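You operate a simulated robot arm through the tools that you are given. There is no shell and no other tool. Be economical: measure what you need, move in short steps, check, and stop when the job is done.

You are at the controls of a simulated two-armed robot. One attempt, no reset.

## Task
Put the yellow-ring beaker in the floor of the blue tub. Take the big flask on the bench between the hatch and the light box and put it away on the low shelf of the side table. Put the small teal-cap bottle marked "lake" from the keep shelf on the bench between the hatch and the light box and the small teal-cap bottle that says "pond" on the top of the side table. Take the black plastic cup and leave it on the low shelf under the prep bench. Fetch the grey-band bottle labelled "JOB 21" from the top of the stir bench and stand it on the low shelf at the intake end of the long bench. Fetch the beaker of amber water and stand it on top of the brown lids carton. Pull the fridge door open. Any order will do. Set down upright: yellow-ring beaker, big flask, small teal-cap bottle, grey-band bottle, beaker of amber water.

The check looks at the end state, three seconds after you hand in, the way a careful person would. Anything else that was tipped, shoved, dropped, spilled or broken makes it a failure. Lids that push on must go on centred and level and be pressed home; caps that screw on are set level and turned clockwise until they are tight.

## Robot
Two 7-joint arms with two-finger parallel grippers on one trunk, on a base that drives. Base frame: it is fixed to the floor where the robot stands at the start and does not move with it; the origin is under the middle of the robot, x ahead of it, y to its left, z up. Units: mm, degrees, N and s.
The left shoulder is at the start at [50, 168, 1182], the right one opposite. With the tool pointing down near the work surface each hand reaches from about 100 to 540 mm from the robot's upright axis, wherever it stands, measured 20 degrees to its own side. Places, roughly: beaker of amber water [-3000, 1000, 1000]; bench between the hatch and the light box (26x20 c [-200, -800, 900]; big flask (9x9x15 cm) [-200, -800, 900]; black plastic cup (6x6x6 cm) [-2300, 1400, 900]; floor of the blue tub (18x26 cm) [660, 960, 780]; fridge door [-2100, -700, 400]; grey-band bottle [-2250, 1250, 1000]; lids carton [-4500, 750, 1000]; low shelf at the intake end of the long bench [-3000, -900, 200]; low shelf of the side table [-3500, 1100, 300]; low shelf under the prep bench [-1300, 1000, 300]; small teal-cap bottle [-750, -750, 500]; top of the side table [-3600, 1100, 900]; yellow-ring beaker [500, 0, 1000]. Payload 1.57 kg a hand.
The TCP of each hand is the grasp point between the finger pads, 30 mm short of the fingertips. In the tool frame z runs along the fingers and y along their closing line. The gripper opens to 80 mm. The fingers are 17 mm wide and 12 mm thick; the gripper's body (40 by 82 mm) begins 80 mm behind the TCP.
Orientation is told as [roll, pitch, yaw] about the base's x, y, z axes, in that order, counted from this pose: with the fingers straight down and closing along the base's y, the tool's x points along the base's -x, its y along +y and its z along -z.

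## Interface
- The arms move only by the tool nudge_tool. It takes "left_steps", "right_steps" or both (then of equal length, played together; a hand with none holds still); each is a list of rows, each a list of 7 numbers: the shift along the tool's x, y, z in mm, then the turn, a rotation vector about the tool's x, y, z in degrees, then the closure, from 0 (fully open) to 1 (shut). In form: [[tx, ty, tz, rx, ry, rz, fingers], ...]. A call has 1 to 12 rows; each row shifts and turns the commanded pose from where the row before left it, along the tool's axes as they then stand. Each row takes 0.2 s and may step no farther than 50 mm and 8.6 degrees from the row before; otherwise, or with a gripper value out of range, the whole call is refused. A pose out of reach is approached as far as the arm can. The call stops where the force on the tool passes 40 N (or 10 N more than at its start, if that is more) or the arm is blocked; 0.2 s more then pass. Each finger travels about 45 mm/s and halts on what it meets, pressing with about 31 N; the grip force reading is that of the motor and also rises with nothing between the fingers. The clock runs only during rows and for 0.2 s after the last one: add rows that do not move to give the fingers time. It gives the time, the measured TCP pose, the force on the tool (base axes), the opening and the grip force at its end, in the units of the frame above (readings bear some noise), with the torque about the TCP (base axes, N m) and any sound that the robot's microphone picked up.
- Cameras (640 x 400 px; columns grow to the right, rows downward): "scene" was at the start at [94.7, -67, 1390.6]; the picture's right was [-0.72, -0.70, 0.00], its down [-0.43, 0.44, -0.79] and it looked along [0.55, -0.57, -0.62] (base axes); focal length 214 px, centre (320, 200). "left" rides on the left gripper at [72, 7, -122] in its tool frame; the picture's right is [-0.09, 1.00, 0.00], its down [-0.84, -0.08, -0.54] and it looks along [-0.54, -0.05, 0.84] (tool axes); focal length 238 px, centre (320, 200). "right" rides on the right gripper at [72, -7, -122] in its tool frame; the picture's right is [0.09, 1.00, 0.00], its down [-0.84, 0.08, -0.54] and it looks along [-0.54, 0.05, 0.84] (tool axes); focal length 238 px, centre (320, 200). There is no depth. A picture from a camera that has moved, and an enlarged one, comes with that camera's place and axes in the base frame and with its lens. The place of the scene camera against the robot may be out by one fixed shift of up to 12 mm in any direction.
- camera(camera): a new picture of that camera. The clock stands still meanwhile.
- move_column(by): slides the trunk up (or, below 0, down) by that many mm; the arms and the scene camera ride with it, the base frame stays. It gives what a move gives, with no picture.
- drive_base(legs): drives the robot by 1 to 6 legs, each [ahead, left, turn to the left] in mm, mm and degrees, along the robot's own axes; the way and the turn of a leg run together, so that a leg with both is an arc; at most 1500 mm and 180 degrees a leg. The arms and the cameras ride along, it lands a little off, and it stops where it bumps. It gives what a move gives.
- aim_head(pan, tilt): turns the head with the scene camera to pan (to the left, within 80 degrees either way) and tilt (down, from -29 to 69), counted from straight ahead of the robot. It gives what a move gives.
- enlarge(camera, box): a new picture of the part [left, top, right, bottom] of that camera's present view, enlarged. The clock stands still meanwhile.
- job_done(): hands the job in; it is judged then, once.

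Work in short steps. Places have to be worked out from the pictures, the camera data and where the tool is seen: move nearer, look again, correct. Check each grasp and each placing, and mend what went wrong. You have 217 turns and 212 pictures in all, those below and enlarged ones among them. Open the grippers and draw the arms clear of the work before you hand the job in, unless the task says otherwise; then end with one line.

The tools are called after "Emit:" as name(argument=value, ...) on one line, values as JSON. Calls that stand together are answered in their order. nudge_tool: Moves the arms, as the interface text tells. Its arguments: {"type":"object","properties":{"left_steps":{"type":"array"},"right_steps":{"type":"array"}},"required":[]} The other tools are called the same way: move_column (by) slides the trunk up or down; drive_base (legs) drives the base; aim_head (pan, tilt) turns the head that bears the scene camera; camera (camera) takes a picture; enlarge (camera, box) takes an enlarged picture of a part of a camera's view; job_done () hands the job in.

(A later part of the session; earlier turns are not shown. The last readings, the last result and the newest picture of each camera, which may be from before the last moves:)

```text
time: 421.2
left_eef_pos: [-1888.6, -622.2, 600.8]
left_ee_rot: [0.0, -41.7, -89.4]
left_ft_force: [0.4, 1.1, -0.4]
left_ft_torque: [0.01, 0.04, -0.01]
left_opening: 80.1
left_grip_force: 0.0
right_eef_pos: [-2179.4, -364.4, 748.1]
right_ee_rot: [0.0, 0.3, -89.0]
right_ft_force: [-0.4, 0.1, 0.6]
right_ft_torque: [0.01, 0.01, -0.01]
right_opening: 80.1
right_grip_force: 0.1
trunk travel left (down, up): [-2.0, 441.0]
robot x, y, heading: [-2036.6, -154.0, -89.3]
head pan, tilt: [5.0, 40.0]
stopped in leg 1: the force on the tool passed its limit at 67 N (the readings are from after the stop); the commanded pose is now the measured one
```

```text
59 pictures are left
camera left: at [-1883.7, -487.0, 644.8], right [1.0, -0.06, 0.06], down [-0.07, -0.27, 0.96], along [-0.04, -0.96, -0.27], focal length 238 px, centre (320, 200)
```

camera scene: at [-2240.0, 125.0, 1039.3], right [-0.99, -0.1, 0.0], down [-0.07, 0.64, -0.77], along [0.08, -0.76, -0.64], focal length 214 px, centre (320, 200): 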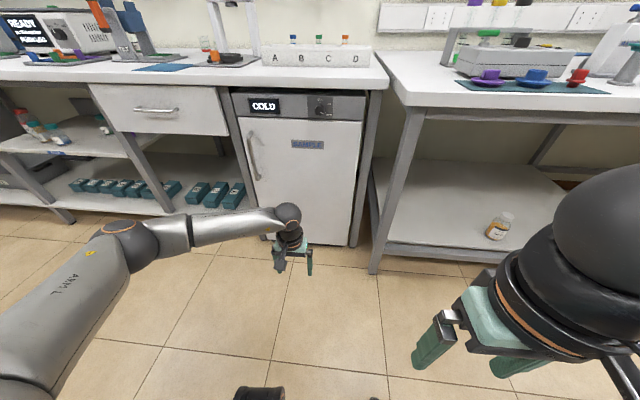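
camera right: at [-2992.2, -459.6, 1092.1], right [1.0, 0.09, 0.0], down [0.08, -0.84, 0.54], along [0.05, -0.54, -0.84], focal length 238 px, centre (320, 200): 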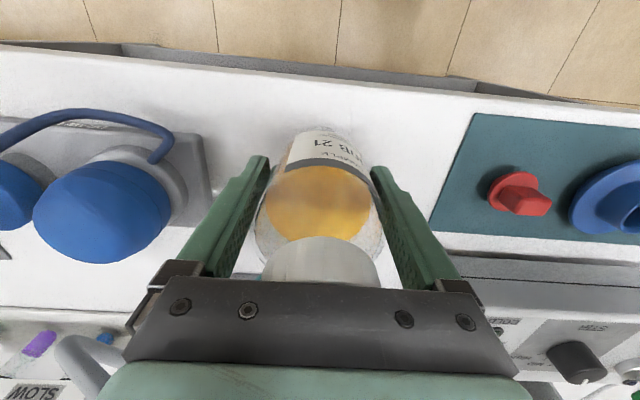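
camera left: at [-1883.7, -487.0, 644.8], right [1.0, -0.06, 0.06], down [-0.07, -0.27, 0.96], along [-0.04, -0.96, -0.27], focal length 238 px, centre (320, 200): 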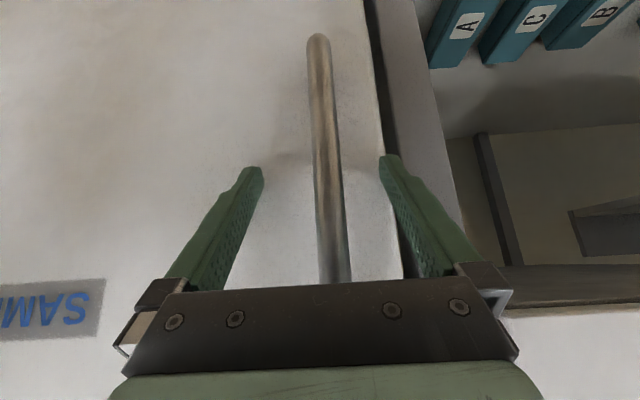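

The tips touched the door face, so the bar is at y≈-605. Backing off 15 mm and closing on the bar.

Emit:
drive_base(legs=[[-16, 4, 0]])

Emit:
nudge_tool(left_steps=[[0, 0, 0, 0, 0, 0, 1], [0, 0, 0, 0, 0, 0, 1], [0, 0, 0, 0, 0, 0, 1], [0, 0, 0, 0, 0, 0, 1], [0, 0, 0, 0, 0, 0, 1], [0, 0, 0, 0, 0, 0, 1]])

Emit:
camera(camera="left")

```text
time: 421.9
left_eef_pos: [-1885.4, -605.8, 600.2]
left_ee_rot: [-0.1, -41.8, -89.3]
left_ft_force: [-0.4, 0.1, 0.3]
left_ft_torque: [0.02, -0.02, -0.01]
left_opening: 80.3
left_grip_force: 0.1
right_eef_pos: [-2176.9, -349.5, 747.9]
right_ee_rot: [0.1, 0.3, -88.9]
right_ft_force: [0.1, -0.2, 0.1]
right_ft_torque: [0.0, 0.01, -0.01]
right_opening: 80.0
right_grip_force: 0.0
trunk travel left (down, up): [-2.0, 441.0]
robot x, y, heading: [-2032.2, -137.2, -89.0]
head pan, tilt: [5.0, 40.0]
```

```text
time: 423.4
left_eef_pos: [-1883.8, -606.1, 599.2]
left_ee_rot: [0.0, -41.6, -89.2]
left_ft_force: [8.5, 2.5, 2.8]
left_ft_torque: [0.18, -0.04, 0.04]
left_opening: 15.7
left_grip_force: 31.1
right_eef_pos: [-2176.0, -350.0, 747.4]
right_ee_rot: [0.2, 0.2, -88.8]
right_ft_force: [-0.2, -0.2, -0.3]
right_ft_torque: [0.0, 0.04, 0.02]
right_opening: 79.9
right_grip_force: 0.0
trunk travel left (down, up): [-2.0, 441.0]
robot x, y, heading: [-2027.8, -140.8, -89.0]
head pan, tilt: [5.0, 40.0]
```

```text
58 pictures are left
camera left: at [-1879.0, -471.4, 644.8], right [1.0, -0.06, 0.06], down [-0.07, -0.27, 0.96], along [-0.04, -0.96, -0.27], focal length 238 px, centre (320, 200)
```

left: 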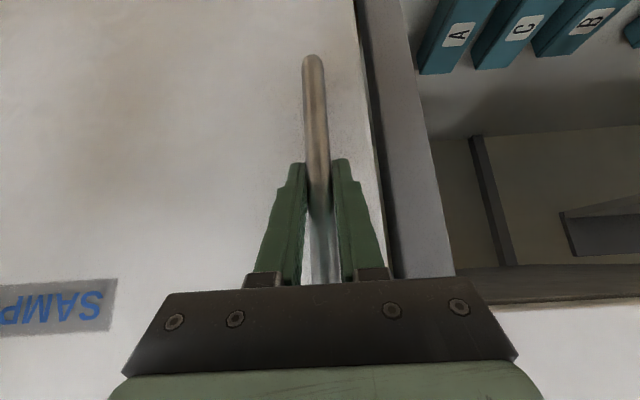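

Bar gripped. Pulling the first 70 mm.

Emit:
drive_base(legs=[[-70, -6, 0]])

```text
time: 424.4
left_eef_pos: [-1896.8, -535.6, 600.1]
left_ee_rot: [-0.5, -41.7, -89.8]
left_ft_force: [-26.1, -6.4, -7.7]
left_ft_torque: [-0.09, -0.78, -0.19]
left_opening: 15.6
left_grip_force: 31.5
right_eef_pos: [-2184.0, -280.3, 747.0]
right_ee_rot: [0.2, 0.2, -88.9]
right_ft_force: [0.4, 0.0, 1.1]
right_ft_torque: [0.01, -0.01, -0.03]
right_opening: 80.1
right_grip_force: 0.0
trunk travel left (down, up): [-2.0, 441.0]
robot x, y, heading: [-2038.1, -73.1, -89.3]
head pan, tilt: [5.0, 40.0]
```

The door is moving. The side force says to go more toward the hinge, so I'll follow the arc.

Emit:
drive_base(legs=[[-60, -28, 0], [-45, -28, 0]])

Emit:
drive_base(legs=[[-50, -40, 0], [-45, -45, 0]])

Emit:
camera(camera="scene")

```text
time: 425.7
left_eef_pos: [-1922.5, -471.3, 599.7]
left_ee_rot: [0.2, -41.6, -89.3]
left_ft_force: [0.5, 0.8, -2.2]
left_ft_torque: [-0.49, 0.44, 0.0]
left_opening: 15.9
left_grip_force: 31.3
right_eef_pos: [-2216.7, -213.8, 747.6]
right_ee_rot: [0.1, 0.4, -89.0]
right_ft_force: [0.3, -0.3, -0.5]
right_ft_torque: [0.01, 0.01, 0.0]
right_opening: 79.9
right_grip_force: 0.1
trunk travel left (down, up): [-2.0, 441.0]
robot x, y, heading: [-2071.5, -4.8, -89.0]
head pan, tilt: [5.0, 40.0]
stopped in leg 2: the force on the tool passed its limit at 41 N (the readings are from after the stop); the commanded pose is now the measured one
```

```text
time: 426.7
left_eef_pos: [-1941.3, -435.9, 600.0]
left_ee_rot: [1.2, -41.6, -88.2]
left_ft_force: [1.8, 0.7, 1.1]
left_ft_torque: [0.04, 0.77, -0.02]
left_opening: 16.2
left_grip_force: 31.3
right_eef_pos: [-2242.0, -179.3, 747.5]
right_ee_rot: [0.1, 0.1, -88.8]
right_ft_force: [-0.1, 0.3, -0.4]
right_ft_torque: [-0.04, 0.01, -0.01]
right_opening: 80.0
right_grip_force: 0.0
trunk travel left (down, up): [-2.0, 441.0]
robot x, y, heading: [-2098.8, 26.3, -89.2]
head pan, tilt: [5.0, 40.0]
stopped in leg 1: the force on the tool passed its limit at 44 N (the readings are from after the stop); the commanded pose is now the measured one
```

```text
57 pictures are left
camera scene: at [-2094.7, -98.8, 1039.3], right [-0.99, -0.11, 0.0], down [-0.07, 0.64, -0.77], along [0.08, -0.76, -0.64], focal length 214 px, centre (320, 200)
```

scene: 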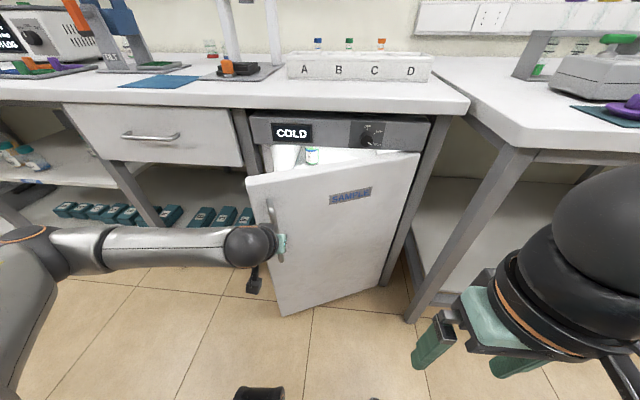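

Door is open about 37° (radius ≈280). I'll loosen the grip so the bar can pivot and push it along the arc with the outer finger.

Emit:
nudge_tool(left_steps=[[0, 0, 0, 0, 0, 0, 0.6], [0, 0, 0, 0, 0, 0, 0.6], [0, 0, 0, 0, 0, 0, 0.6]])

Emit:
drive_base(legs=[[-58, -70, 0], [-40, -90, 0]])

Emit:
camera(camera="scene")

```text
time: 427.5
left_eef_pos: [-1940.8, -436.8, 599.9]
left_ee_rot: [1.3, -41.6, -88.5]
left_ft_force: [0.3, 0.0, -0.1]
left_ft_torque: [-0.01, -0.02, 0.02]
left_opening: 32.0
left_grip_force: 0.0
right_eef_pos: [-2243.8, -180.1, 747.8]
right_ee_rot: [0.1, 0.3, -88.9]
right_ft_force: [-0.1, -0.6, -0.1]
right_ft_torque: [0.03, -0.01, -0.02]
right_opening: 80.1
right_grip_force: 0.0
trunk travel left (down, up): [-2.0, 441.0]
robot x, y, heading: [-2102.0, 27.7, -89.0]
head pan, tilt: [5.0, 40.0]
```

```text
time: 429.3
left_eef_pos: [-2017.1, -371.3, 598.4]
left_ee_rot: [2.6, -41.3, -87.3]
left_ft_force: [14.2, 16.0, 13.4]
left_ft_torque: [0.42, 1.17, -0.39]
left_opening: 46.5
left_grip_force: 7.9
right_eef_pos: [-2330.5, -116.9, 747.9]
right_ee_rot: [0.1, 0.1, -88.5]
right_ft_force: [0.0, 0.2, -0.3]
right_ft_torque: [0.0, -0.02, -0.01]
right_opening: 79.9
right_grip_force: 0.1
trunk travel left (down, up): [-2.0, 441.0]
robot x, y, heading: [-2183.9, 93.7, -88.7]
head pan, tilt: [5.0, 40.0]
stopped in leg 2: the force on the tool passed its limit at 44 N (the readings are from after the stop); the commanded pose is now the measured one
```

```text
56 pictures are left
camera scene: at [-2181.6, -34.0, 1039.6], right [-0.99, -0.11, 0.0], down [-0.07, 0.64, -0.77], along [0.08, -0.76, -0.64], focal length 214 px, centre (320, 200)
```

scene: 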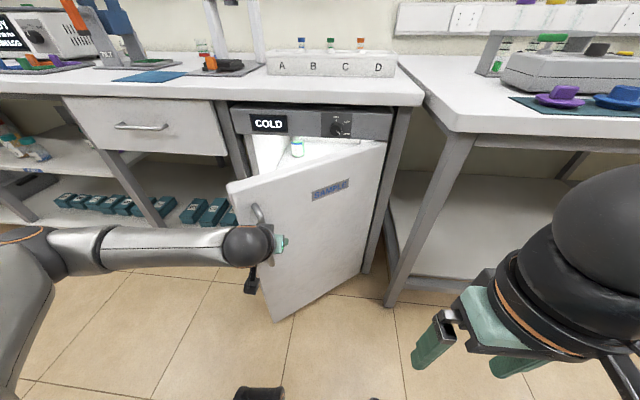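

Door at roughly 55–60°. I'll disengage, go around to the inner side, and push it further open.

Emit:
nudge_tool(left_steps=[[0, 0, 0, 0, 0, 0, 0], [0, 0, 0, 0, 0, 0, 0], [0, 0, 0, 0, 0, 0, 0]])

Emit:
drive_base(legs=[[-85, 20, 0], [0, 170, 0], [170, 0, 0]])

Emit:
nudge_tool(left_steps=[[0, 0, 0, 0, 0, 0, 1], [0, 0, 0, 0, 0, 0, 1], [0, 0, 0, 0, 0, 0, 1], [0, 0, 0, 0, 0, 0, 1], [0, 0, 0, 0, 0, 0, 1]])

Emit:
drive_base(legs=[[0, -150, 0], [0, -100, 0]])

Emit:
camera(camera="scene")

```text
time: 430.1
left_eef_pos: [-2020.6, -372.1, 597.7]
left_ee_rot: [2.5, -41.2, -87.5]
left_ft_force: [1.0, 0.3, -0.1]
left_ft_torque: [-0.02, 0.0, 0.01]
left_opening: 79.8
left_grip_force: 0.0
right_eef_pos: [-2331.4, -117.7, 748.5]
right_ee_rot: [0.0, 0.3, -88.5]
right_ft_force: [0.0, -0.8, -0.1]
right_ft_torque: [0.01, 0.0, -0.01]
right_opening: 80.0
right_grip_force: 0.1
trunk travel left (down, up): [-2.0, 441.0]
robot x, y, heading: [-2187.2, 91.9, -88.7]
head pan, tilt: [5.0, 40.0]
```

```text
time: 434.0
left_eef_pos: [-1834.2, -452.8, 596.9]
left_ee_rot: [2.5, -41.2, -88.3]
left_ft_force: [0.1, 0.8, 0.6]
left_ft_torque: [0.04, -0.01, 0.0]
left_opening: 80.2
left_grip_force: 0.1
right_eef_pos: [-2142.1, -193.6, 748.0]
right_ee_rot: [0.0, 0.2, -89.2]
right_ft_force: [0.6, -1.2, 0.8]
right_ft_torque: [0.0, 0.03, -0.02]
right_opening: 79.8
right_grip_force: 0.0
trunk travel left (down, up): [-2.0, 441.0]
robot x, y, heading: [-1999.2, 16.0, -89.3]
head pan, tilt: [5.0, 40.0]
```

```text
time: 435.2
left_eef_pos: [-1834.7, -452.2, 597.9]
left_ee_rot: [2.6, -41.2, -88.4]
left_ft_force: [1.1, 0.2, 0.2]
left_ft_torque: [-0.01, -0.01, -0.01]
left_opening: 0.0
left_grip_force: 15.3
right_eef_pos: [-2141.7, -193.7, 748.1]
right_ee_rot: [0.0, 0.3, -89.2]
right_ft_force: [0.0, -0.7, -0.4]
right_ft_torque: [0.03, -0.01, -0.02]
right_opening: 79.8
right_grip_force: 0.1
trunk travel left (down, up): [-2.0, 441.0]
robot x, y, heading: [-1995.0, 15.6, -89.3]
head pan, tilt: [5.0, 40.0]
```

```text
time: 436.3
left_eef_pos: [-1864.1, -452.0, 597.7]
left_ee_rot: [3.0, -41.1, -87.8]
left_ft_force: [1.5, 0.9, -1.1]
left_ft_torque: [-0.07, 0.07, -0.09]
left_opening: 0.3
left_grip_force: 21.5
right_eef_pos: [-2178.0, -195.1, 747.6]
right_ee_rot: [0.1, 0.3, -89.1]
right_ft_force: [0.2, -0.4, 0.5]
right_ft_torque: [0.01, 0.0, -0.05]
right_opening: 79.8
right_grip_force: 0.0
trunk travel left (down, up): [-2.0, 441.0]
robot x, y, heading: [-2033.6, 16.8, -89.3]
head pan, tilt: [5.0, 40.0]
stopped in leg 1: the force on the tool passed its limit at 62 N (the readings are from after the stop); the commanded pose is now the measured one
```

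```text
55 pictures are left
camera scene: at [-2028.1, -114.4, 1039.3], right [-0.99, -0.1, 0.0], down [-0.06, 0.64, -0.77], along [0.08, -0.76, -0.64], focal length 214 px, centre (320, 200)
```

scene: 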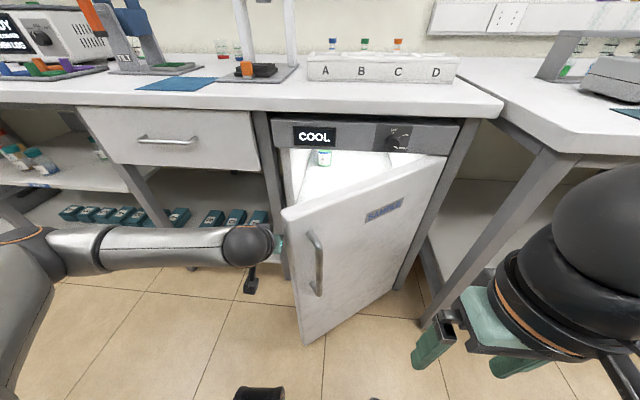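

I was stopped by contact with the door's free edge (door ≈40° open). I'll push it slowly with the arm instead.

Emit:
nudge_tool(left_steps=[[0, -9, 0, 0, 0, 0, 1], [0, -9, 0, 0, 0, 0, 1], [0, -9, 0, 0, 0, 0, 1], [0, -9, 0, 0, 0, 0, 1], [0, -9, 0, 0, 0, 0, 1], [0, -9, 0, 0, 0, 0, 1], [0, -9, 0, 0, 0, 0, 1], [0, -9, 0, 0, 0, 0, 1], [0, -9, 0, 0, 0, 0, 1], [0, -9, 0, 0, 0, 0, 1], [0, -9, 0, 0, 0, 0, 1], [0, -9, 0, 0, 0, 0, 1]])

Emit:
camera(camera="scene")

```text
time: 436.7
left_eef_pos: [-1864.4, -450.8, 597.3]
left_ee_rot: [3.6, -41.1, -87.3]
left_ft_force: [5.5, 3.0, 0.7]
left_ft_torque: [-0.21, 0.49, -0.41]
left_opening: 0.3
left_grip_force: 21.0
right_eef_pos: [-2177.1, -194.1, 748.4]
right_ee_rot: [0.1, 0.2, -89.0]
right_ft_force: [0.6, 0.7, 0.2]
right_ft_torque: [0.01, -0.01, -0.03]
right_opening: 80.2
right_grip_force: 0.1
trunk travel left (down, up): [-2.0, 441.0]
robot x, y, heading: [-2031.5, 16.1, -89.0]
head pan, tilt: [5.0, 40.0]
stopped in row 1 (left hand): the force on the tool passed its limit at 50 N (the readings are from after the stop); the commanded pose is now the measured one
```

```text
54 pictures are left
camera scene: at [-2027.1, -113.9, 1039.3], right [-0.99, -0.1, 0.0], down [-0.07, 0.64, -0.77], along [0.08, -0.76, -0.64], focal length 214 px, centre (320, 200)
```

scene: 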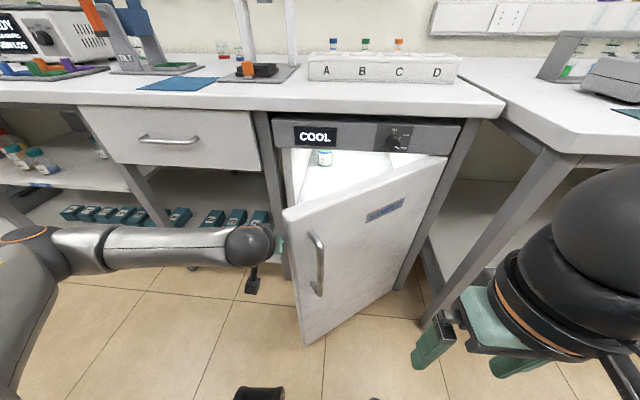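

The finger was pressing on the door's end face; the door is only ~24° open (hinge ≈(-2290, -646), bar radius 406). I'll regrip the bar at its present place (-1935, -444) and follow the true arc.

Emit:
drive_base(legs=[[0, 15, 0], [-110, 0, 0], [0, -86, 0]])

Emit:
nudge_tool(left_steps=[[0, 0, 0, 3, 0, -1, 0], [0, 0, 0, 0, 0, 0, 0], [0, 0, 0, 0, 0, 0, 0], [0, 0, 0, 0, 0, 0, 0], [0, 0, 0, 0, 0, 0, 0]])

Emit:
camera(camera="left")

```text
time: 439.3
left_eef_pos: [-1940.7, -344.0, 597.2]
left_ee_rot: [3.7, -41.0, -87.6]
left_ft_force: [-1.0, -0.3, 1.3]
left_ft_torque: [-0.01, 0.0, 0.0]
left_opening: 0.0
left_grip_force: 21.2
right_eef_pos: [-2251.3, -85.1, 747.9]
right_ee_rot: [0.1, 0.3, -89.2]
right_ft_force: [0.3, 0.6, 0.3]
right_ft_torque: [0.03, 0.0, -0.03]
right_opening: 79.8
right_grip_force: 0.0
trunk travel left (down, up): [-2.0, 441.0]
robot x, y, heading: [-2110.5, 122.7, -89.3]
head pan, tilt: [5.0, 40.0]
```

```text
time: 440.5
left_eef_pos: [-1939.3, -340.7, 596.1]
left_ee_rot: [-0.2, -40.9, -86.2]
left_ft_force: [4.9, 4.8, 1.5]
left_ft_torque: [-0.03, 0.05, -0.07]
left_opening: 75.8
left_grip_force: 0.1
right_eef_pos: [-2251.2, -85.5, 748.4]
right_ee_rot: [0.1, 0.2, -89.3]
right_ft_force: [-0.2, 0.2, -0.3]
right_ft_torque: [0.01, 0.01, 0.0]
right_opening: 80.1
right_grip_force: 0.0
trunk travel left (down, up): [-2.0, 441.0]
robot x, y, heading: [-2101.0, 121.4, -89.1]
head pan, tilt: [5.0, 40.0]
```

```text
53 pictures are left
camera left: at [-1941.2, -207.3, 643.3], right [1.0, -0.01, 0.06], down [-0.06, -0.28, 0.96], along [0.01, -0.96, -0.28], focal length 238 px, centre (320, 200)
```

left: 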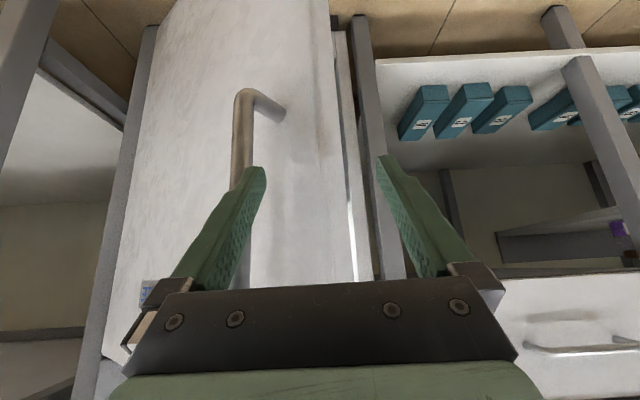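

The bar is actually at about (-1996, -367): door ≈38°. I'll step back, move 57 mm right, and come in over the bar.

Emit:
drive_base(legs=[[-70, 0, 0], [0, -57, 0], [88, 0, 0]])

Emit:
nudge_tool(left_steps=[[0, 0, 0, 0, 0, 0, 1], [0, 0, 0, 0, 0, 0, 1], [0, 0, 0, 0, 0, 0, 1], [0, 0, 0, 0, 0, 0, 1], [0, 0, 0, 0, 0, 0, 1], [0, 0, 0, 0, 0, 0, 1]])

Emit:
camera(camera="left")

```text
time: 443.0
left_eef_pos: [-1998.9, -365.5, 597.0]
left_ee_rot: [-0.3, -41.0, -86.2]
left_ft_force: [0.4, -0.4, -0.6]
left_ft_torque: [0.0, 0.0, -0.02]
left_opening: 80.0
left_grip_force: 0.0
right_eef_pos: [-2308.7, -108.9, 746.9]
right_ee_rot: [0.2, 0.2, -89.1]
right_ft_force: [0.4, -0.6, 0.1]
right_ft_torque: [0.01, 0.03, 0.01]
right_opening: 80.2
right_grip_force: 0.2
trunk travel left (down, up): [-2.0, 441.0]
robot x, y, heading: [-2164.7, 102.0, -89.4]
head pan, tilt: [5.0, 40.0]
```

```text
time: 444.4
left_eef_pos: [-1998.7, -364.6, 597.3]
left_ee_rot: [-0.3, -41.1, -86.3]
left_ft_force: [-0.2, 0.1, -0.3]
left_ft_torque: [-0.03, -0.01, -0.01]
left_opening: 0.0
left_grip_force: 21.7
right_eef_pos: [-2308.4, -109.1, 747.8]
right_ee_rot: [0.1, 0.2, -89.1]
right_ft_force: [0.5, -0.4, -0.3]
right_ft_torque: [0.02, 0.03, -0.01]
right_opening: 80.2
right_grip_force: 0.1
trunk travel left (down, up): [-2.0, 441.0]
robot x, y, heading: [-2163.0, 102.2, -88.8]
head pan, tilt: [5.0, 40.0]
```

```text
52 pictures are left
camera left: at [-1999.8, -231.3, 643.3], right [1.0, -0.01, 0.06], down [-0.06, -0.28, 0.96], along [0.01, -0.96, -0.28], focal length 238 px, centre (320, 200)
```

left: 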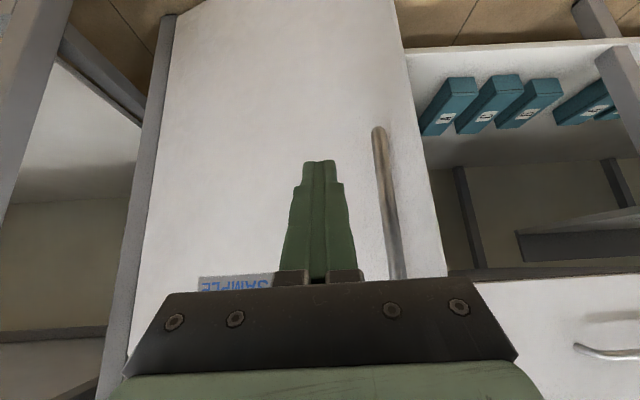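

The door swung back to ≈24° (bar now at about (-1932, -453)). I'll open, shift left 67 mm and grip it there.

Emit:
nudge_tool(left_steps=[[0, 0, 0, 0, 0, 0, 0], [0, 0, 0, 0, 0, 0, 0], [0, 0, 0, 0, 0, 0, 0], [0, 0, 0, 0, 0, 0, 0], [0, 0, 0, 0, 0, 0, 0]])

Emit:
drive_base(legs=[[0, 68, 0], [84, 0, 0]])

Emit:
camera(camera="left")

```text
time: 445.6
left_eef_pos: [-1998.4, -367.3, 596.8]
left_ee_rot: [-0.2, -41.0, -86.2]
left_ft_force: [0.4, -0.6, -2.0]
left_ft_torque: [0.04, 0.03, -0.02]
left_opening: 80.1
left_grip_force: 0.1
right_eef_pos: [-2310.0, -108.9, 748.2]
right_ee_rot: [0.1, 0.3, -89.2]
right_ft_force: [-0.1, -0.4, -0.3]
right_ft_torque: [0.0, -0.03, 0.01]
right_opening: 80.3
right_grip_force: 0.1
trunk travel left (down, up): [-2.0, 441.0]
robot x, y, heading: [-2163.1, 98.6, -89.4]
head pan, tilt: [5.0, 40.0]
```

```text
time: 447.6
left_eef_pos: [-1932.6, -448.1, 596.4]
left_ee_rot: [-0.3, -41.0, -86.4]
left_ft_force: [0.6, 0.4, 0.4]
left_ft_torque: [-0.02, 0.0, 0.02]
left_opening: 79.8
left_grip_force: 0.0
right_eef_pos: [-2241.0, -189.5, 747.5]
right_ee_rot: [0.1, 0.2, -89.2]
right_ft_force: [0.8, -0.3, -0.5]
right_ft_torque: [0.0, -0.02, -0.01]
right_opening: 80.2
right_grip_force: 0.2
trunk travel left (down, up): [-2.0, 441.0]
robot x, y, heading: [-2093.6, 15.5, -89.3]
head pan, tilt: [5.0, 40.0]
```

```text
51 pictures are left
camera left: at [-1931.9, -313.9, 643.3], right [1.0, -0.01, 0.06], down [-0.06, -0.28, 0.96], along [0.01, -0.96, -0.28], focal length 238 px, centre (320, 200)
```

left: 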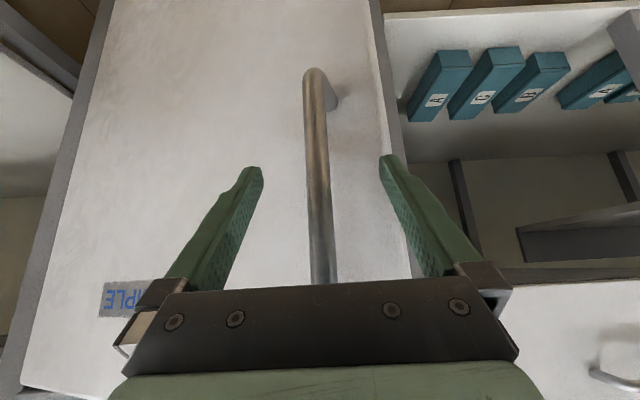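

Bar centred. Closing and pulling along the arc in small legs.

Emit:
nudge_tool(left_steps=[[0, 0, 0, 0, 0, 0, 1], [0, 0, 0, 0, 0, 0, 1], [0, 0, 0, 0, 0, 0, 1], [0, 0, 0, 0, 0, 0, 1], [0, 0, 0, 0, 0, 0, 1], [0, 0, 0, 0, 0, 0, 1]])

Emit:
drive_base(legs=[[-33, -21, 0], [-31, -24, 0]])

Emit:
drive_base(legs=[[-25, -25, 0], [-24, -26, 0]])

```text
time: 449.0
left_eef_pos: [-1930.7, -449.3, 596.8]
left_ee_rot: [-0.3, -41.0, -86.5]
left_ft_force: [-5.0, -3.4, -1.0]
left_ft_torque: [-0.02, -0.13, -0.08]
left_opening: 15.7
left_grip_force: 30.8
right_eef_pos: [-2240.2, -190.3, 748.1]
right_ee_rot: [0.2, 0.3, -89.3]
right_ft_force: [-0.2, -0.4, 1.1]
right_ft_torque: [0.01, 0.0, 0.02]
right_opening: 80.2
right_grip_force: 0.1
trunk travel left (down, up): [-2.0, 441.0]
robot x, y, heading: [-2093.7, 18.5, -89.5]
head pan, tilt: [5.0, 40.0]
```

```text
time: 450.4
left_eef_pos: [-1971.9, -385.0, 596.8]
left_ee_rot: [0.1, -40.9, -86.2]
left_ft_force: [21.9, 17.1, 9.2]
left_ft_torque: [0.6, 0.1, 0.22]
left_opening: 15.6
left_grip_force: 31.2
right_eef_pos: [-2285.1, -126.5, 747.5]
right_ee_rot: [0.1, 0.2, -89.3]
right_ft_force: [0.5, -0.6, -0.1]
right_ft_torque: [0.0, -0.01, -0.03]
right_opening: 80.3
right_grip_force: 0.0
trunk travel left (down, up): [-2.0, 441.0]
robot x, y, heading: [-2140.5, 82.3, -89.4]
head pan, tilt: [5.0, 40.0]
```

```text
time: 451.8
left_eef_pos: [-2022.0, -334.5, 596.0]
left_ee_rot: [0.5, -40.8, -86.2]
left_ft_force: [22.6, 25.0, 13.4]
left_ft_torque: [0.41, 0.5, 0.26]
left_opening: 15.8
left_grip_force: 31.1
right_eef_pos: [-2336.8, -77.9, 748.4]
right_ee_rot: [0.0, 0.2, -89.2]
right_ft_force: [-0.1, -0.9, -0.2]
right_ft_torque: [0.0, 0.0, 0.03]
right_opening: 79.9
right_grip_force: 0.1
trunk travel left (down, up): [-2.0, 441.0]
robot x, y, heading: [-2189.9, 129.6, -89.3]
head pan, tilt: [5.0, 40.0]
```

Smooth, now ≈44°. Continuing with a slight outward correction.

Emit:
drive_base(legs=[[-26, -22, 0], [-23, -27, 0]])

Emit:
drive_base(legs=[[-17, -29, 0], [-15, -30, 0]])

Emit:
drive_base(legs=[[-12, -30, 0], [-8, -32, 0]])

Emit:
camera(camera="scene")

```text
time: 453.2
left_eef_pos: [-2075.9, -290.2, 596.9]
left_ee_rot: [0.1, -41.1, -86.3]
left_ft_force: [-21.8, -32.3, -2.5]
left_ft_torque: [-0.45, 0.76, -0.2]
left_opening: 15.6
left_grip_force: 31.3
right_eef_pos: [-2387.9, -31.7, 746.6]
right_ee_rot: [0.2, 0.3, -89.2]
right_ft_force: [-0.8, -0.6, 0.2]
right_ft_torque: [-0.02, 0.02, -0.01]
right_opening: 80.1
right_grip_force: 0.1
trunk travel left (down, up): [-2.0, 441.0]
robot x, y, heading: [-2240.8, 177.7, -89.1]
head pan, tilt: [5.0, 40.0]
```

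```text
time: 454.7
left_eef_pos: [-2135.1, -258.9, 596.6]
left_ee_rot: [0.0, -41.0, -86.3]
left_ft_force: [-0.6, 2.9, -4.5]
left_ft_torque: [0.3, 0.45, -0.25]
left_opening: 15.9
left_grip_force: 31.4
right_eef_pos: [-2446.5, -2.1, 747.6]
right_ee_rot: [0.1, 0.3, -89.2]
right_ft_force: [-1.2, -0.9, 0.6]
right_ft_torque: [0.01, 0.01, 0.02]
right_opening: 80.1
right_grip_force: 0.1
trunk travel left (down, up): [-2.0, 441.0]
robot x, y, heading: [-2301.9, 206.0, -89.1]
head pan, tilt: [5.0, 40.0]
```

```text
time: 456.2
left_eef_pos: [-2196.3, -236.5, 597.0]
left_ee_rot: [-0.1, -41.0, -86.6]
left_ft_force: [4.7, 16.2, 5.0]
left_ft_torque: [0.54, 0.45, -0.04]
left_opening: 15.6
left_grip_force: 31.7
right_eef_pos: [-2508.6, 19.8, 747.2]
right_ee_rot: [0.1, 0.2, -89.2]
right_ft_force: [0.7, -0.5, -0.6]
right_ft_torque: [0.01, 0.0, 0.0]
right_opening: 79.8
right_grip_force: 0.1
trunk travel left (down, up): [-2.0, 441.0]
robot x, y, heading: [-2362.0, 229.0, -89.4]
head pan, tilt: [5.0, 40.0]
```

```text
50 pictures are left
camera scene: at [-2359.4, 99.5, 1039.5], right [-1.0, -0.1, 0.0], down [-0.06, 0.64, -0.77], along [0.08, -0.76, -0.64], focal length 214 px, centre (320, 200)
```

scene: 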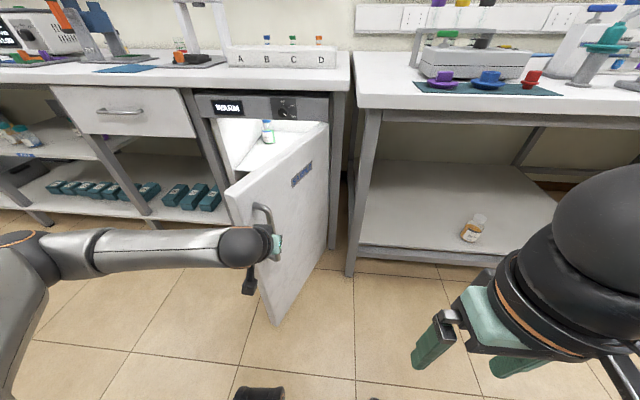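

Door is about 70° open. I'll open the fingers only a little, so the inner finger doesn't push the door, and back straight out.

Emit:
nudge_tool(left_steps=[[0, 0, 0, 0, 0, 0, 0.62], [0, 0, 0, 0, 0, 0, 0.62], [0, 0, 0, 0, 0, 0, 0.62]])

Emit:
drive_base(legs=[[-150, -15, 0]])

Emit:
camera(camera="scene")

```text
time: 457.0
left_eef_pos: [-2198.2, -237.8, 596.2]
left_ee_rot: [0.0, -40.8, -86.5]
left_ft_force: [-0.4, 0.7, 0.2]
left_ft_torque: [-0.02, 0.03, -0.02]
left_opening: 30.6
left_grip_force: 0.1
right_eef_pos: [-2507.8, 19.8, 747.7]
right_ee_rot: [0.2, 0.2, -89.2]
right_ft_force: [-0.5, 0.3, 0.4]
right_ft_torque: [0.02, 0.03, 0.02]
right_opening: 80.1
right_grip_force: 0.0
trunk travel left (down, up): [-2.0, 441.0]
robot x, y, heading: [-2358.6, 229.4, -89.4]
head pan, tilt: [5.0, 40.0]
```

```text
time: 458.4
left_eef_pos: [-2214.5, -81.2, 597.2]
left_ee_rot: [0.1, -40.9, -86.6]
left_ft_force: [0.1, 0.0, -0.2]
left_ft_torque: [-0.01, -0.01, 0.03]
left_opening: 30.6
left_grip_force: 0.0
right_eef_pos: [-2525.2, 175.7, 747.9]
right_ee_rot: [0.1, 0.4, -89.3]
right_ft_force: [0.4, -0.7, 0.1]
right_ft_torque: [0.0, 0.0, 0.01]
right_opening: 80.0
right_grip_force: 0.1
trunk travel left (down, up): [-2.0, 441.0]
robot x, y, heading: [-2379.2, 385.4, -89.3]
head pan, tilt: [5.0, 40.0]
```

```text
49 pictures are left
camera scene: at [-2376.5, 255.9, 1039.3], right [-1.0, -0.1, 0.0], down [-0.06, 0.64, -0.77], along [0.07, -0.76, -0.64], focal length 214 px, centre (320, 200)
```

scene: 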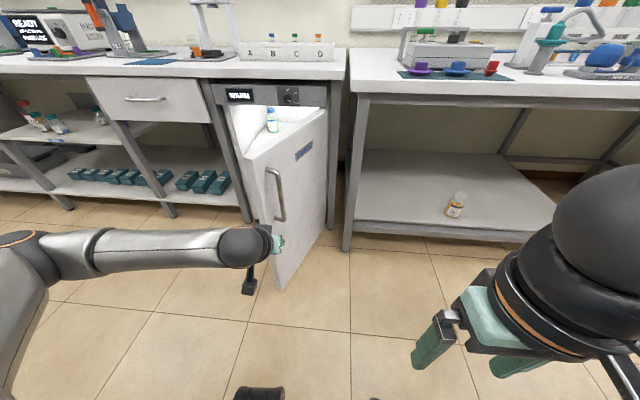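

Door stays open. Before fetching the cup, I'll test how low the left hand goes at this 41° pitch.

Emit:
nudge_tool(left_steps=[[28, 0, 32, 0, 0, 0, 0], [28, 0, 32, 0, 0, 0, 0], [28, 0, 32, 0, 0, 0, 0], [28, 0, 32, 0, 0, 0, 0], [28, 0, 32, 0, 0, 0, 0], [28, 0, 32, 0, 0, 0, 0], [0, 0, 0, 0, 0, 0, 0]])

```text
time: 460.0
left_eef_pos: [-2226.3, -90.2, 345.8]
left_ee_rot: [0.6, -40.4, -86.5]
left_ft_force: [0.2, 0.1, -0.6]
left_ft_torque: [-0.02, 0.03, 0.03]
left_opening: 79.9
left_grip_force: 0.0
left hand out of reach, approached as far as the arm can: row 6
right_eef_pos: [-2526.2, 176.3, 747.8]
right_ee_rot: [0.3, 0.3, -89.3]
right_ft_force: [-0.3, -0.2, 0.1]
right_ft_torque: [0.0, 0.0, 0.04]
right_opening: 79.7
right_grip_force: 0.1
trunk travel left (down, up): [-2.0, 441.0]
robot x, y, heading: [-2380.6, 387.3, -89.4]
head pan, tilt: [5.0, 40.0]
```

At 41° pitch it reaches z≈346, so it's fine for the low shelf. Now to the cup: raise, turn to heading ≈62°, and drive up.

Emit:
nudge_tool(left_steps=[[-28, 0, -32, 0, 0, 0, 0], [-28, 0, -32, 0, 0, 0, 0], [-28, 0, -32, 0, 0, 0, 0], [-28, 0, -32, 0, 0, 0, 0], [-28, 0, -32, 0, 0, 0, 0], [-28, 0, -32, 0, 0, 0, 0], [-32, 0, -37, 0, 0, 0, 0], [-32, 0, -37, 0, 0, 0, 0], [-32, 0, -37, 0, 0, 0, 0], [0, 0, 0, 0, 0, 0, 0]])

Emit:
move_column(by=350)

Emit:
drive_base(legs=[[0, 0, 151.5]])

```text
time: 462.2
left_eef_pos: [-2228.7, -85.9, 751.4]
left_ee_rot: [0.1, -41.0, -86.7]
left_ft_force: [-0.5, -0.4, 0.2]
left_ft_torque: [-0.02, -0.01, -0.01]
left_opening: 80.0
left_grip_force: 0.1
right_eef_pos: [-2525.7, 176.3, 747.7]
right_ee_rot: [0.3, 0.2, -89.4]
right_ft_force: [1.3, 0.3, 0.8]
right_ft_torque: [-0.02, 0.02, -0.03]
right_opening: 80.0
right_grip_force: 0.0
trunk travel left (down, up): [-2.0, 441.0]
robot x, y, heading: [-2382.0, 388.0, -89.2]
head pan, tilt: [5.0, 40.0]
```

```text
time: 465.6
left_eef_pos: [-2229.7, -86.1, 1101.5]
left_ee_rot: [0.0, -40.8, -86.6]
left_ft_force: [-1.2, 0.8, -0.5]
left_ft_torque: [-0.02, 0.03, -0.01]
left_opening: 80.0
left_grip_force: 0.1
right_eef_pos: [-2525.8, 175.3, 1097.0]
right_ee_rot: [0.3, 0.4, -89.3]
right_ft_force: [-0.2, -0.7, 0.3]
right_ft_torque: [0.02, -0.02, -0.02]
right_opening: 80.0
right_grip_force: 0.1
trunk travel left (down, up): [-352.0, 91.0]
robot x, y, heading: [-2379.4, 384.1, -89.5]
head pan, tilt: [5.0, 40.0]
```

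```text
time: 472.3
left_eef_pos: [-2294.1, 873.9, 1101.5]
left_ee_rot: [-0.1, -40.9, 65.8]
left_ft_force: [0.4, 0.6, 0.7]
left_ft_torque: [-0.01, 0.03, -0.04]
left_opening: 79.8
left_grip_force: 0.0
right_eef_pos: [-2154.5, 504.2, 1098.4]
right_ee_rot: [0.2, 0.4, 63.0]
right_ft_force: [-1.2, 0.0, -0.1]
right_ft_torque: [-0.05, -0.02, 0.03]
right_opening: 80.1
right_grip_force: 0.0
trunk travel left (down, up): [-352.0, 91.0]
robot x, y, heading: [-2377.3, 386.3, 63.1]
head pan, tilt: [5.0, 40.0]
```

Driving up to the stir bench.

Emit:
drive_base(legs=[[305, 198, 0]])

Emit:
camera(camera="left")

```text
time: 474.7
left_eef_pos: [-2338.9, 1238.3, 1100.0]
left_ee_rot: [0.1, -40.9, 66.2]
left_ft_force: [-1.2, -0.5, -0.2]
left_ft_torque: [0.0, 0.02, -0.02]
left_opening: 80.1
left_grip_force: 0.1
right_eef_pos: [-2193.7, 869.2, 1097.4]
right_ee_rot: [0.2, 0.2, 63.5]
right_ft_force: [-0.4, 0.9, -0.2]
right_ft_torque: [-0.02, 0.03, -0.02]
right_opening: 79.9
right_grip_force: 0.1
trunk travel left (down, up): [-352.0, 91.0]
robot x, y, heading: [-2418.4, 749.0, 63.3]
head pan, tilt: [5.0, 40.0]
```

```text
48 pictures are left
camera left: at [-2398.0, 1118.6, 1147.2], right [-0.88, 0.47, 0.06], down [0.18, 0.22, 0.96], along [0.43, 0.86, -0.28], focal length 238 px, centre (320, 200)
```

left: 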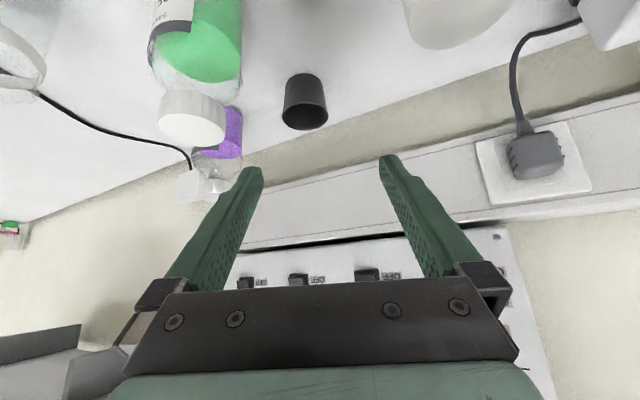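

Cup at about (-2268, 1357). Approaching along the finger axis.

Emit:
nudge_tool(left_steps=[[2, -4, 44, 0, 0, 0, 0], [2, -4, 44, 0, 0, 0, 0], [2, -4, 44, 0, 0, 0, 0], [0, 0, 0, 0, 0, 0, 0]])

Emit:
camera(camera="left")

```text
time: 475.7
left_eef_pos: [-2292.3, 1307.5, 996.4]
left_ee_rot: [0.0, -41.0, 66.2]
left_ft_force: [-0.1, 0.3, 0.3]
left_ft_torque: [-0.01, 0.01, 0.05]
left_opening: 80.1
left_grip_force: 0.1
right_eef_pos: [-2194.4, 868.8, 1097.6]
right_ee_rot: [0.2, 0.3, 63.5]
right_ft_force: [-0.1, 0.0, -0.1]
right_ft_torque: [0.0, -0.01, 0.01]
right_opening: 80.0
right_grip_force: 0.0
trunk travel left (down, up): [-352.0, 91.0]
robot x, y, heading: [-2420.6, 749.3, 63.4]
head pan, tilt: [5.0, 40.0]
```

```text
47 pictures are left
camera left: at [-2353.0, 1187.4, 1042.9], right [-0.88, 0.47, 0.06], down [0.18, 0.22, 0.96], along [0.43, 0.86, -0.28], focal length 238 px, centre (320, 200)
```

left: 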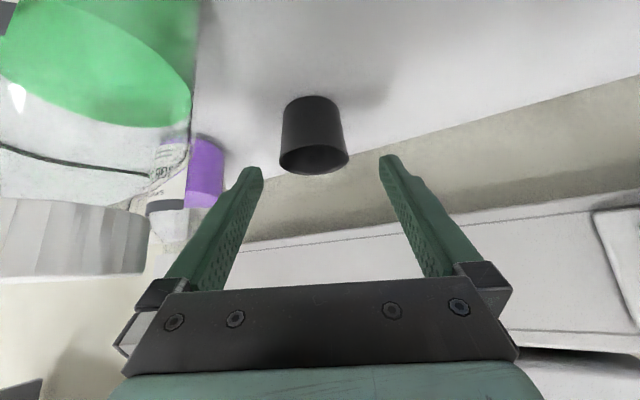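

Centred within 4 mm. Finishing the approach and gripping.

Emit:
nudge_tool(left_steps=[[1, -2, 43, 0, 0, 0, 0], [1, -2, 42, 0, 0, 0, 0], [0, 0, 0, 0, 0, 0, 0], [0, 0, 0, 0, 0, 0, 0.5], [0, 0, 0, 0, 0, 0, 0.5], [0, 0, 0, 0, 0, 0, 0.5], [0, 0, 0, 0, 0, 0, 0.5], [0, 0, 0, 0, 0, 0, 0.5]])

Emit:
camera(camera="left")

```text
time: 477.5
left_eef_pos: [-2267.0, 1356.3, 932.5]
left_ee_rot: [0.1, -40.9, 66.3]
left_ft_force: [0.2, 0.0, -0.5]
left_ft_torque: [0.04, 0.02, 0.01]
left_opening: 56.4
left_grip_force: 31.8
right_eef_pos: [-2194.5, 869.9, 1098.4]
right_ee_rot: [0.2, 0.3, 63.4]
right_ft_force: [-0.4, 0.8, 0.1]
right_ft_torque: [0.0, 0.0, -0.01]
right_opening: 80.0
right_grip_force: 0.1
trunk travel left (down, up): [-352.0, 91.0]
robot x, y, heading: [-2418.7, 751.6, 63.1]
head pan, tilt: [5.0, 40.0]
```

```text
46 pictures are left
camera left: at [-2325.9, 1236.4, 979.8], right [-0.88, 0.47, 0.06], down [0.18, 0.22, 0.96], along [0.43, 0.86, -0.28], focal length 238 px, centre (320, 200)
```

left: 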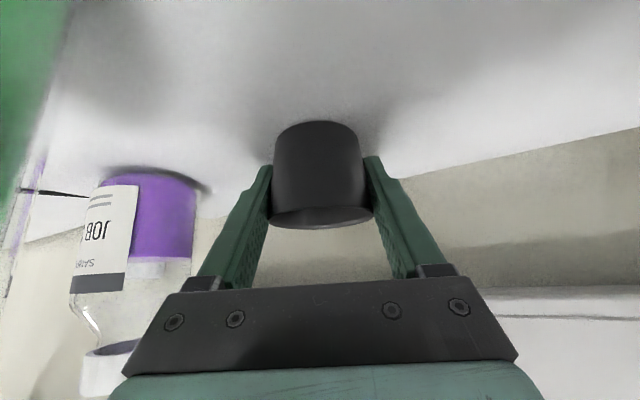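

Cup gripped. Withdrawing along the same line, then backing off and turning toward the prep bench.

Emit:
nudge_tool(left_steps=[[0, 0, -15, 0, 0, 0, 0.5], [-1, 2, -40, 0, 0, 0, 0.5], [-1, 2, -44, 0, 0, 0, 0.5], [-2, 4, -44, 0, 0, 0, 0.5], [-2, 4, -44, 0, 0, 0, 0.5], [0, 0, 0, 0, 0, 0, 0.5]])

Emit:
drive_base(legs=[[-340, -215, 0], [0, 0, -20]])

Emit:
aim_head(pan=-40, tilt=30)

Emit:
camera(camera="scene")

```text
time: 478.9
left_eef_pos: [-2326.7, 1252.5, 1073.8]
left_ee_rot: [0.1, -40.9, 66.1]
left_ft_force: [-0.2, 0.0, 0.0]
left_ft_torque: [0.0, 0.0, -0.02]
left_opening: 56.3
left_grip_force: 30.9
right_eef_pos: [-2195.2, 869.5, 1098.9]
right_ee_rot: [0.2, 0.3, 63.4]
right_ft_force: [-0.4, 0.6, 0.3]
right_ft_torque: [-0.04, 0.02, 0.0]
right_opening: 80.2
right_grip_force: 0.1
trunk travel left (down, up): [-352.0, 91.0]
robot x, y, heading: [-2417.2, 751.7, 63.2]
head pan, tilt: [5.0, 40.0]
```

```text
time: 482.5
left_eef_pos: [-2126.4, 789.6, 1073.3]
left_ee_rot: [0.1, -40.9, 46.8]
left_ft_force: [0.5, 0.5, 0.5]
left_ft_torque: [0.0, 0.01, -0.02]
left_opening: 56.1
left_grip_force: 30.9
right_eef_pos: [-2129.8, 385.6, 1097.7]
right_ee_rot: [0.2, 0.3, 44.0]
right_ft_force: [0.2, -1.1, 0.4]
right_ft_torque: [0.03, 0.01, -0.01]
right_opening: 79.9
right_grip_force: 0.0
trunk travel left (down, up): [-352.0, 91.0]
robot x, y, heading: [-2381.8, 342.4, 44.1]
head pan, tilt: [5.0, 40.0]
```

```text
time: 483.6
left_eef_pos: [-2126.0, 791.9, 1074.4]
left_ee_rot: [-0.1, -41.0, 46.9]
left_ft_force: [0.5, -0.4, 0.2]
left_ft_torque: [-0.01, -0.01, 0.0]
left_opening: 55.8
left_grip_force: 31.3
right_eef_pos: [-2130.0, 384.9, 1097.7]
right_ee_rot: [0.2, 0.2, 43.9]
right_ft_force: [-0.2, -0.1, -0.1]
right_ft_torque: [0.04, 0.01, -0.02]
right_opening: 80.0
right_grip_force: 0.0
trunk travel left (down, up): [-352.0, 91.0]
robot x, y, heading: [-2382.6, 346.6, 43.8]
head pan, tilt: [-40.0, 30.0]
```

```text
45 pictures are left
camera scene: at [-2268.7, 376.7, 1404.6], right [0.07, -1.0, 0.0], down [-0.5, -0.03, -0.87], along [0.86, 0.06, -0.5], focal length 214 px, centre (320, 200)
```

scene: 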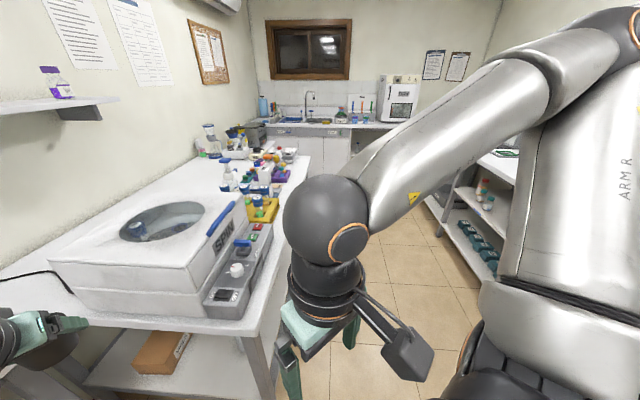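

Cup is held. I'll move to face the prep bench's low shelf around x≈-1500.

Emit:
drive_base(legs=[[-245, -240, 0], [0, 0, 46], [0, -850, 0]])

Emit:
aim_head(pan=0, tilt=40)

Emit:
camera(camera="scene")

```text
time: 495.8
left_eef_pos: [-1665.5, 492.6, 1073.3]
left_ee_rot: [-0.1, -40.9, 91.7]
left_ft_force: [-0.7, -0.2, -0.7]
left_ft_torque: [0.02, 0.0, 0.0]
left_opening: 55.8
left_grip_force: 30.4
right_eef_pos: [-1382.5, 202.1, 1097.0]
right_ee_rot: [0.3, 0.3, 89.0]
right_ft_force: [-2.1, 0.4, 0.3]
right_ft_torque: [-0.02, 0.0, -0.01]
right_opening: 80.0
right_grip_force: 0.1
trunk travel left (down, up): [-352.0, 91.0]
robot x, y, heading: [-1534.2, -4.0, 88.9]
head pan, tilt: [-40.0, 30.0]
```

```text
time: 496.9
left_eef_pos: [-1664.9, 492.0, 1074.5]
left_ee_rot: [0.1, -40.9, 91.7]
left_ft_force: [0.2, -0.4, -1.0]
left_ft_torque: [-0.01, 0.02, 0.04]
left_opening: 55.6
left_grip_force: 31.0
right_eef_pos: [-1382.6, 201.4, 1097.2]
right_ee_rot: [0.2, 0.2, 88.9]
right_ft_force: [-0.1, 0.0, 0.2]
right_ft_torque: [-0.05, 0.01, 0.02]
right_opening: 79.5
right_grip_force: 0.1
trunk travel left (down, up): [-352.0, 91.0]
robot x, y, heading: [-1535.5, -1.3, 88.5]
head pan, tilt: [0.0, 40.0]
```

```text
44 pictures are left
camera scene: at [-1537.1, 117.5, 1389.3], right [1.0, -0.02, 0.0], down [-0.01, -0.64, -0.77], along [0.02, 0.77, -0.64], focal length 214 px, centre (320, 200)
```

scene: 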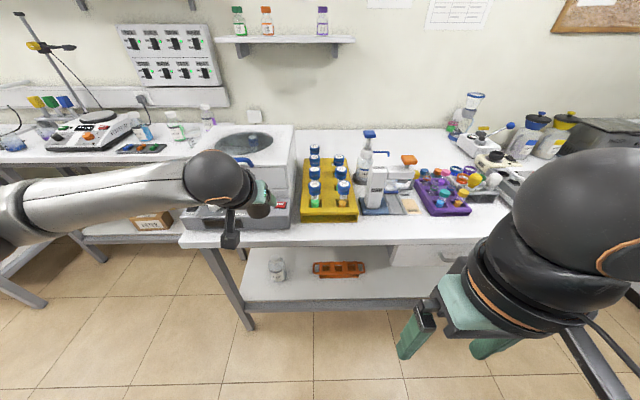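

The low shelf has free space right of the orange tray, around (-1190, 700). I'll drive over there, lower the column and left arm in free space.

Emit:
drive_base(legs=[[0, -476, 1]])

Emit:
move_column(by=-350)

Emit:
nudge_tool(left_steps=[[28, 0, 32, 0, 0, 0, 0.5], [28, 0, 32, 0, 0, 0, 0.5], [28, 0, 32, 0, 0, 0, 0.5], [28, 0, 32, 0, 0, 0, 0.5], [28, 0, 32, 0, 0, 0, 0.5], [28, 0, 32, 0, 0, 0, 0.5], [28, 0, 32, 0, 0, 0, 0.5], [20, 0, 24, 0, 0, 0, 0.5], [0, 0, 0, 0, 0, 0, 0.5]])

Emit:
drive_base(legs=[[110, 0, 0]])

Emit:
camera(camera="left")

```text
time: 501.4
left_eef_pos: [-1214.1, 483.6, 1074.0]
left_ee_rot: [-0.1, -40.8, 92.5]
left_ft_force: [-0.6, 0.8, -0.7]
left_ft_torque: [0.03, 0.0, 0.01]
left_opening: 55.4
left_grip_force: 31.1
right_eef_pos: [-927.0, 198.4, 1097.3]
right_ee_rot: [0.2, 0.2, 89.8]
right_ft_force: [0.2, 0.4, -0.2]
right_ft_torque: [-0.02, 0.02, 0.02]
right_opening: 80.2
right_grip_force: 0.1
trunk travel left (down, up): [-352.0, 91.0]
robot x, y, heading: [-1074.5, -11.2, 89.8]
head pan, tilt: [0.0, 40.0]
```

```text
time: 504.8
left_eef_pos: [-1213.6, 484.1, 723.9]
left_ee_rot: [0.0, -40.9, 92.6]
left_ft_force: [0.5, 0.1, -0.1]
left_ft_torque: [0.01, 0.0, 0.02]
left_opening: 56.0
left_grip_force: 31.5
right_eef_pos: [-927.0, 199.1, 748.0]
right_ee_rot: [0.1, 0.2, 89.9]
right_ft_force: [0.1, -0.2, -0.1]
right_ft_torque: [-0.03, 0.01, 0.03]
right_opening: 80.1
right_grip_force: 0.1
trunk travel left (down, up): [-2.0, 441.0]
robot x, y, heading: [-1076.7, -6.5, 89.6]
head pan, tilt: [0.0, 40.0]
```

```text
time: 506.8
left_eef_pos: [-1216.3, 484.2, 397.3]
left_ee_rot: [0.0, -41.0, 92.6]
left_ft_force: [0.0, 0.0, -0.4]
left_ft_torque: [-0.03, 0.01, 0.02]
left_opening: 55.7
left_grip_force: 31.4
right_eef_pos: [-927.3, 199.1, 747.2]
right_ee_rot: [0.2, 0.3, 89.9]
right_ft_force: [-0.3, 0.5, -1.1]
right_ft_torque: [0.03, 0.02, 0.0]
right_opening: 79.9
right_grip_force: 0.1
trunk travel left (down, up): [-2.0, 441.0]
robot x, y, heading: [-1077.8, -11.3, 89.7]
head pan, tilt: [0.0, 40.0]
```

```text
time: 508.0
left_eef_pos: [-1215.9, 593.6, 396.6]
left_ee_rot: [0.0, -40.9, 92.8]
left_ft_force: [-0.2, -0.1, -0.2]
left_ft_torque: [-0.01, -0.02, 0.01]
left_opening: 55.7
left_grip_force: 30.5
right_eef_pos: [-927.6, 309.3, 748.0]
right_ee_rot: [0.2, 0.2, 90.0]
right_ft_force: [-1.3, -0.3, 0.2]
right_ft_torque: [-0.01, 0.0, -0.01]
right_opening: 80.2
right_grip_force: 0.1
trunk travel left (down, up): [-2.0, 441.0]
robot x, y, heading: [-1078.5, 100.0, 89.9]
head pan, tilt: [0.0, 40.0]
```

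```text
43 pictures are left
camera left: at [-1215.1, 459.9, 444.6], right [-1.0, 0.02, 0.06], down [0.06, 0.28, 0.96], along [0.0, 0.96, -0.28], focal length 238 px, centre (320, 200)
```

left: 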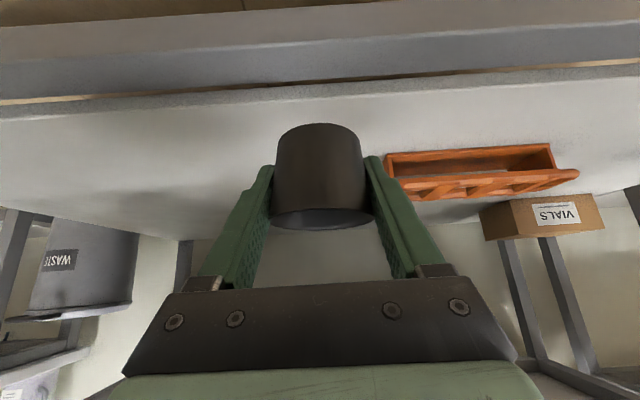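

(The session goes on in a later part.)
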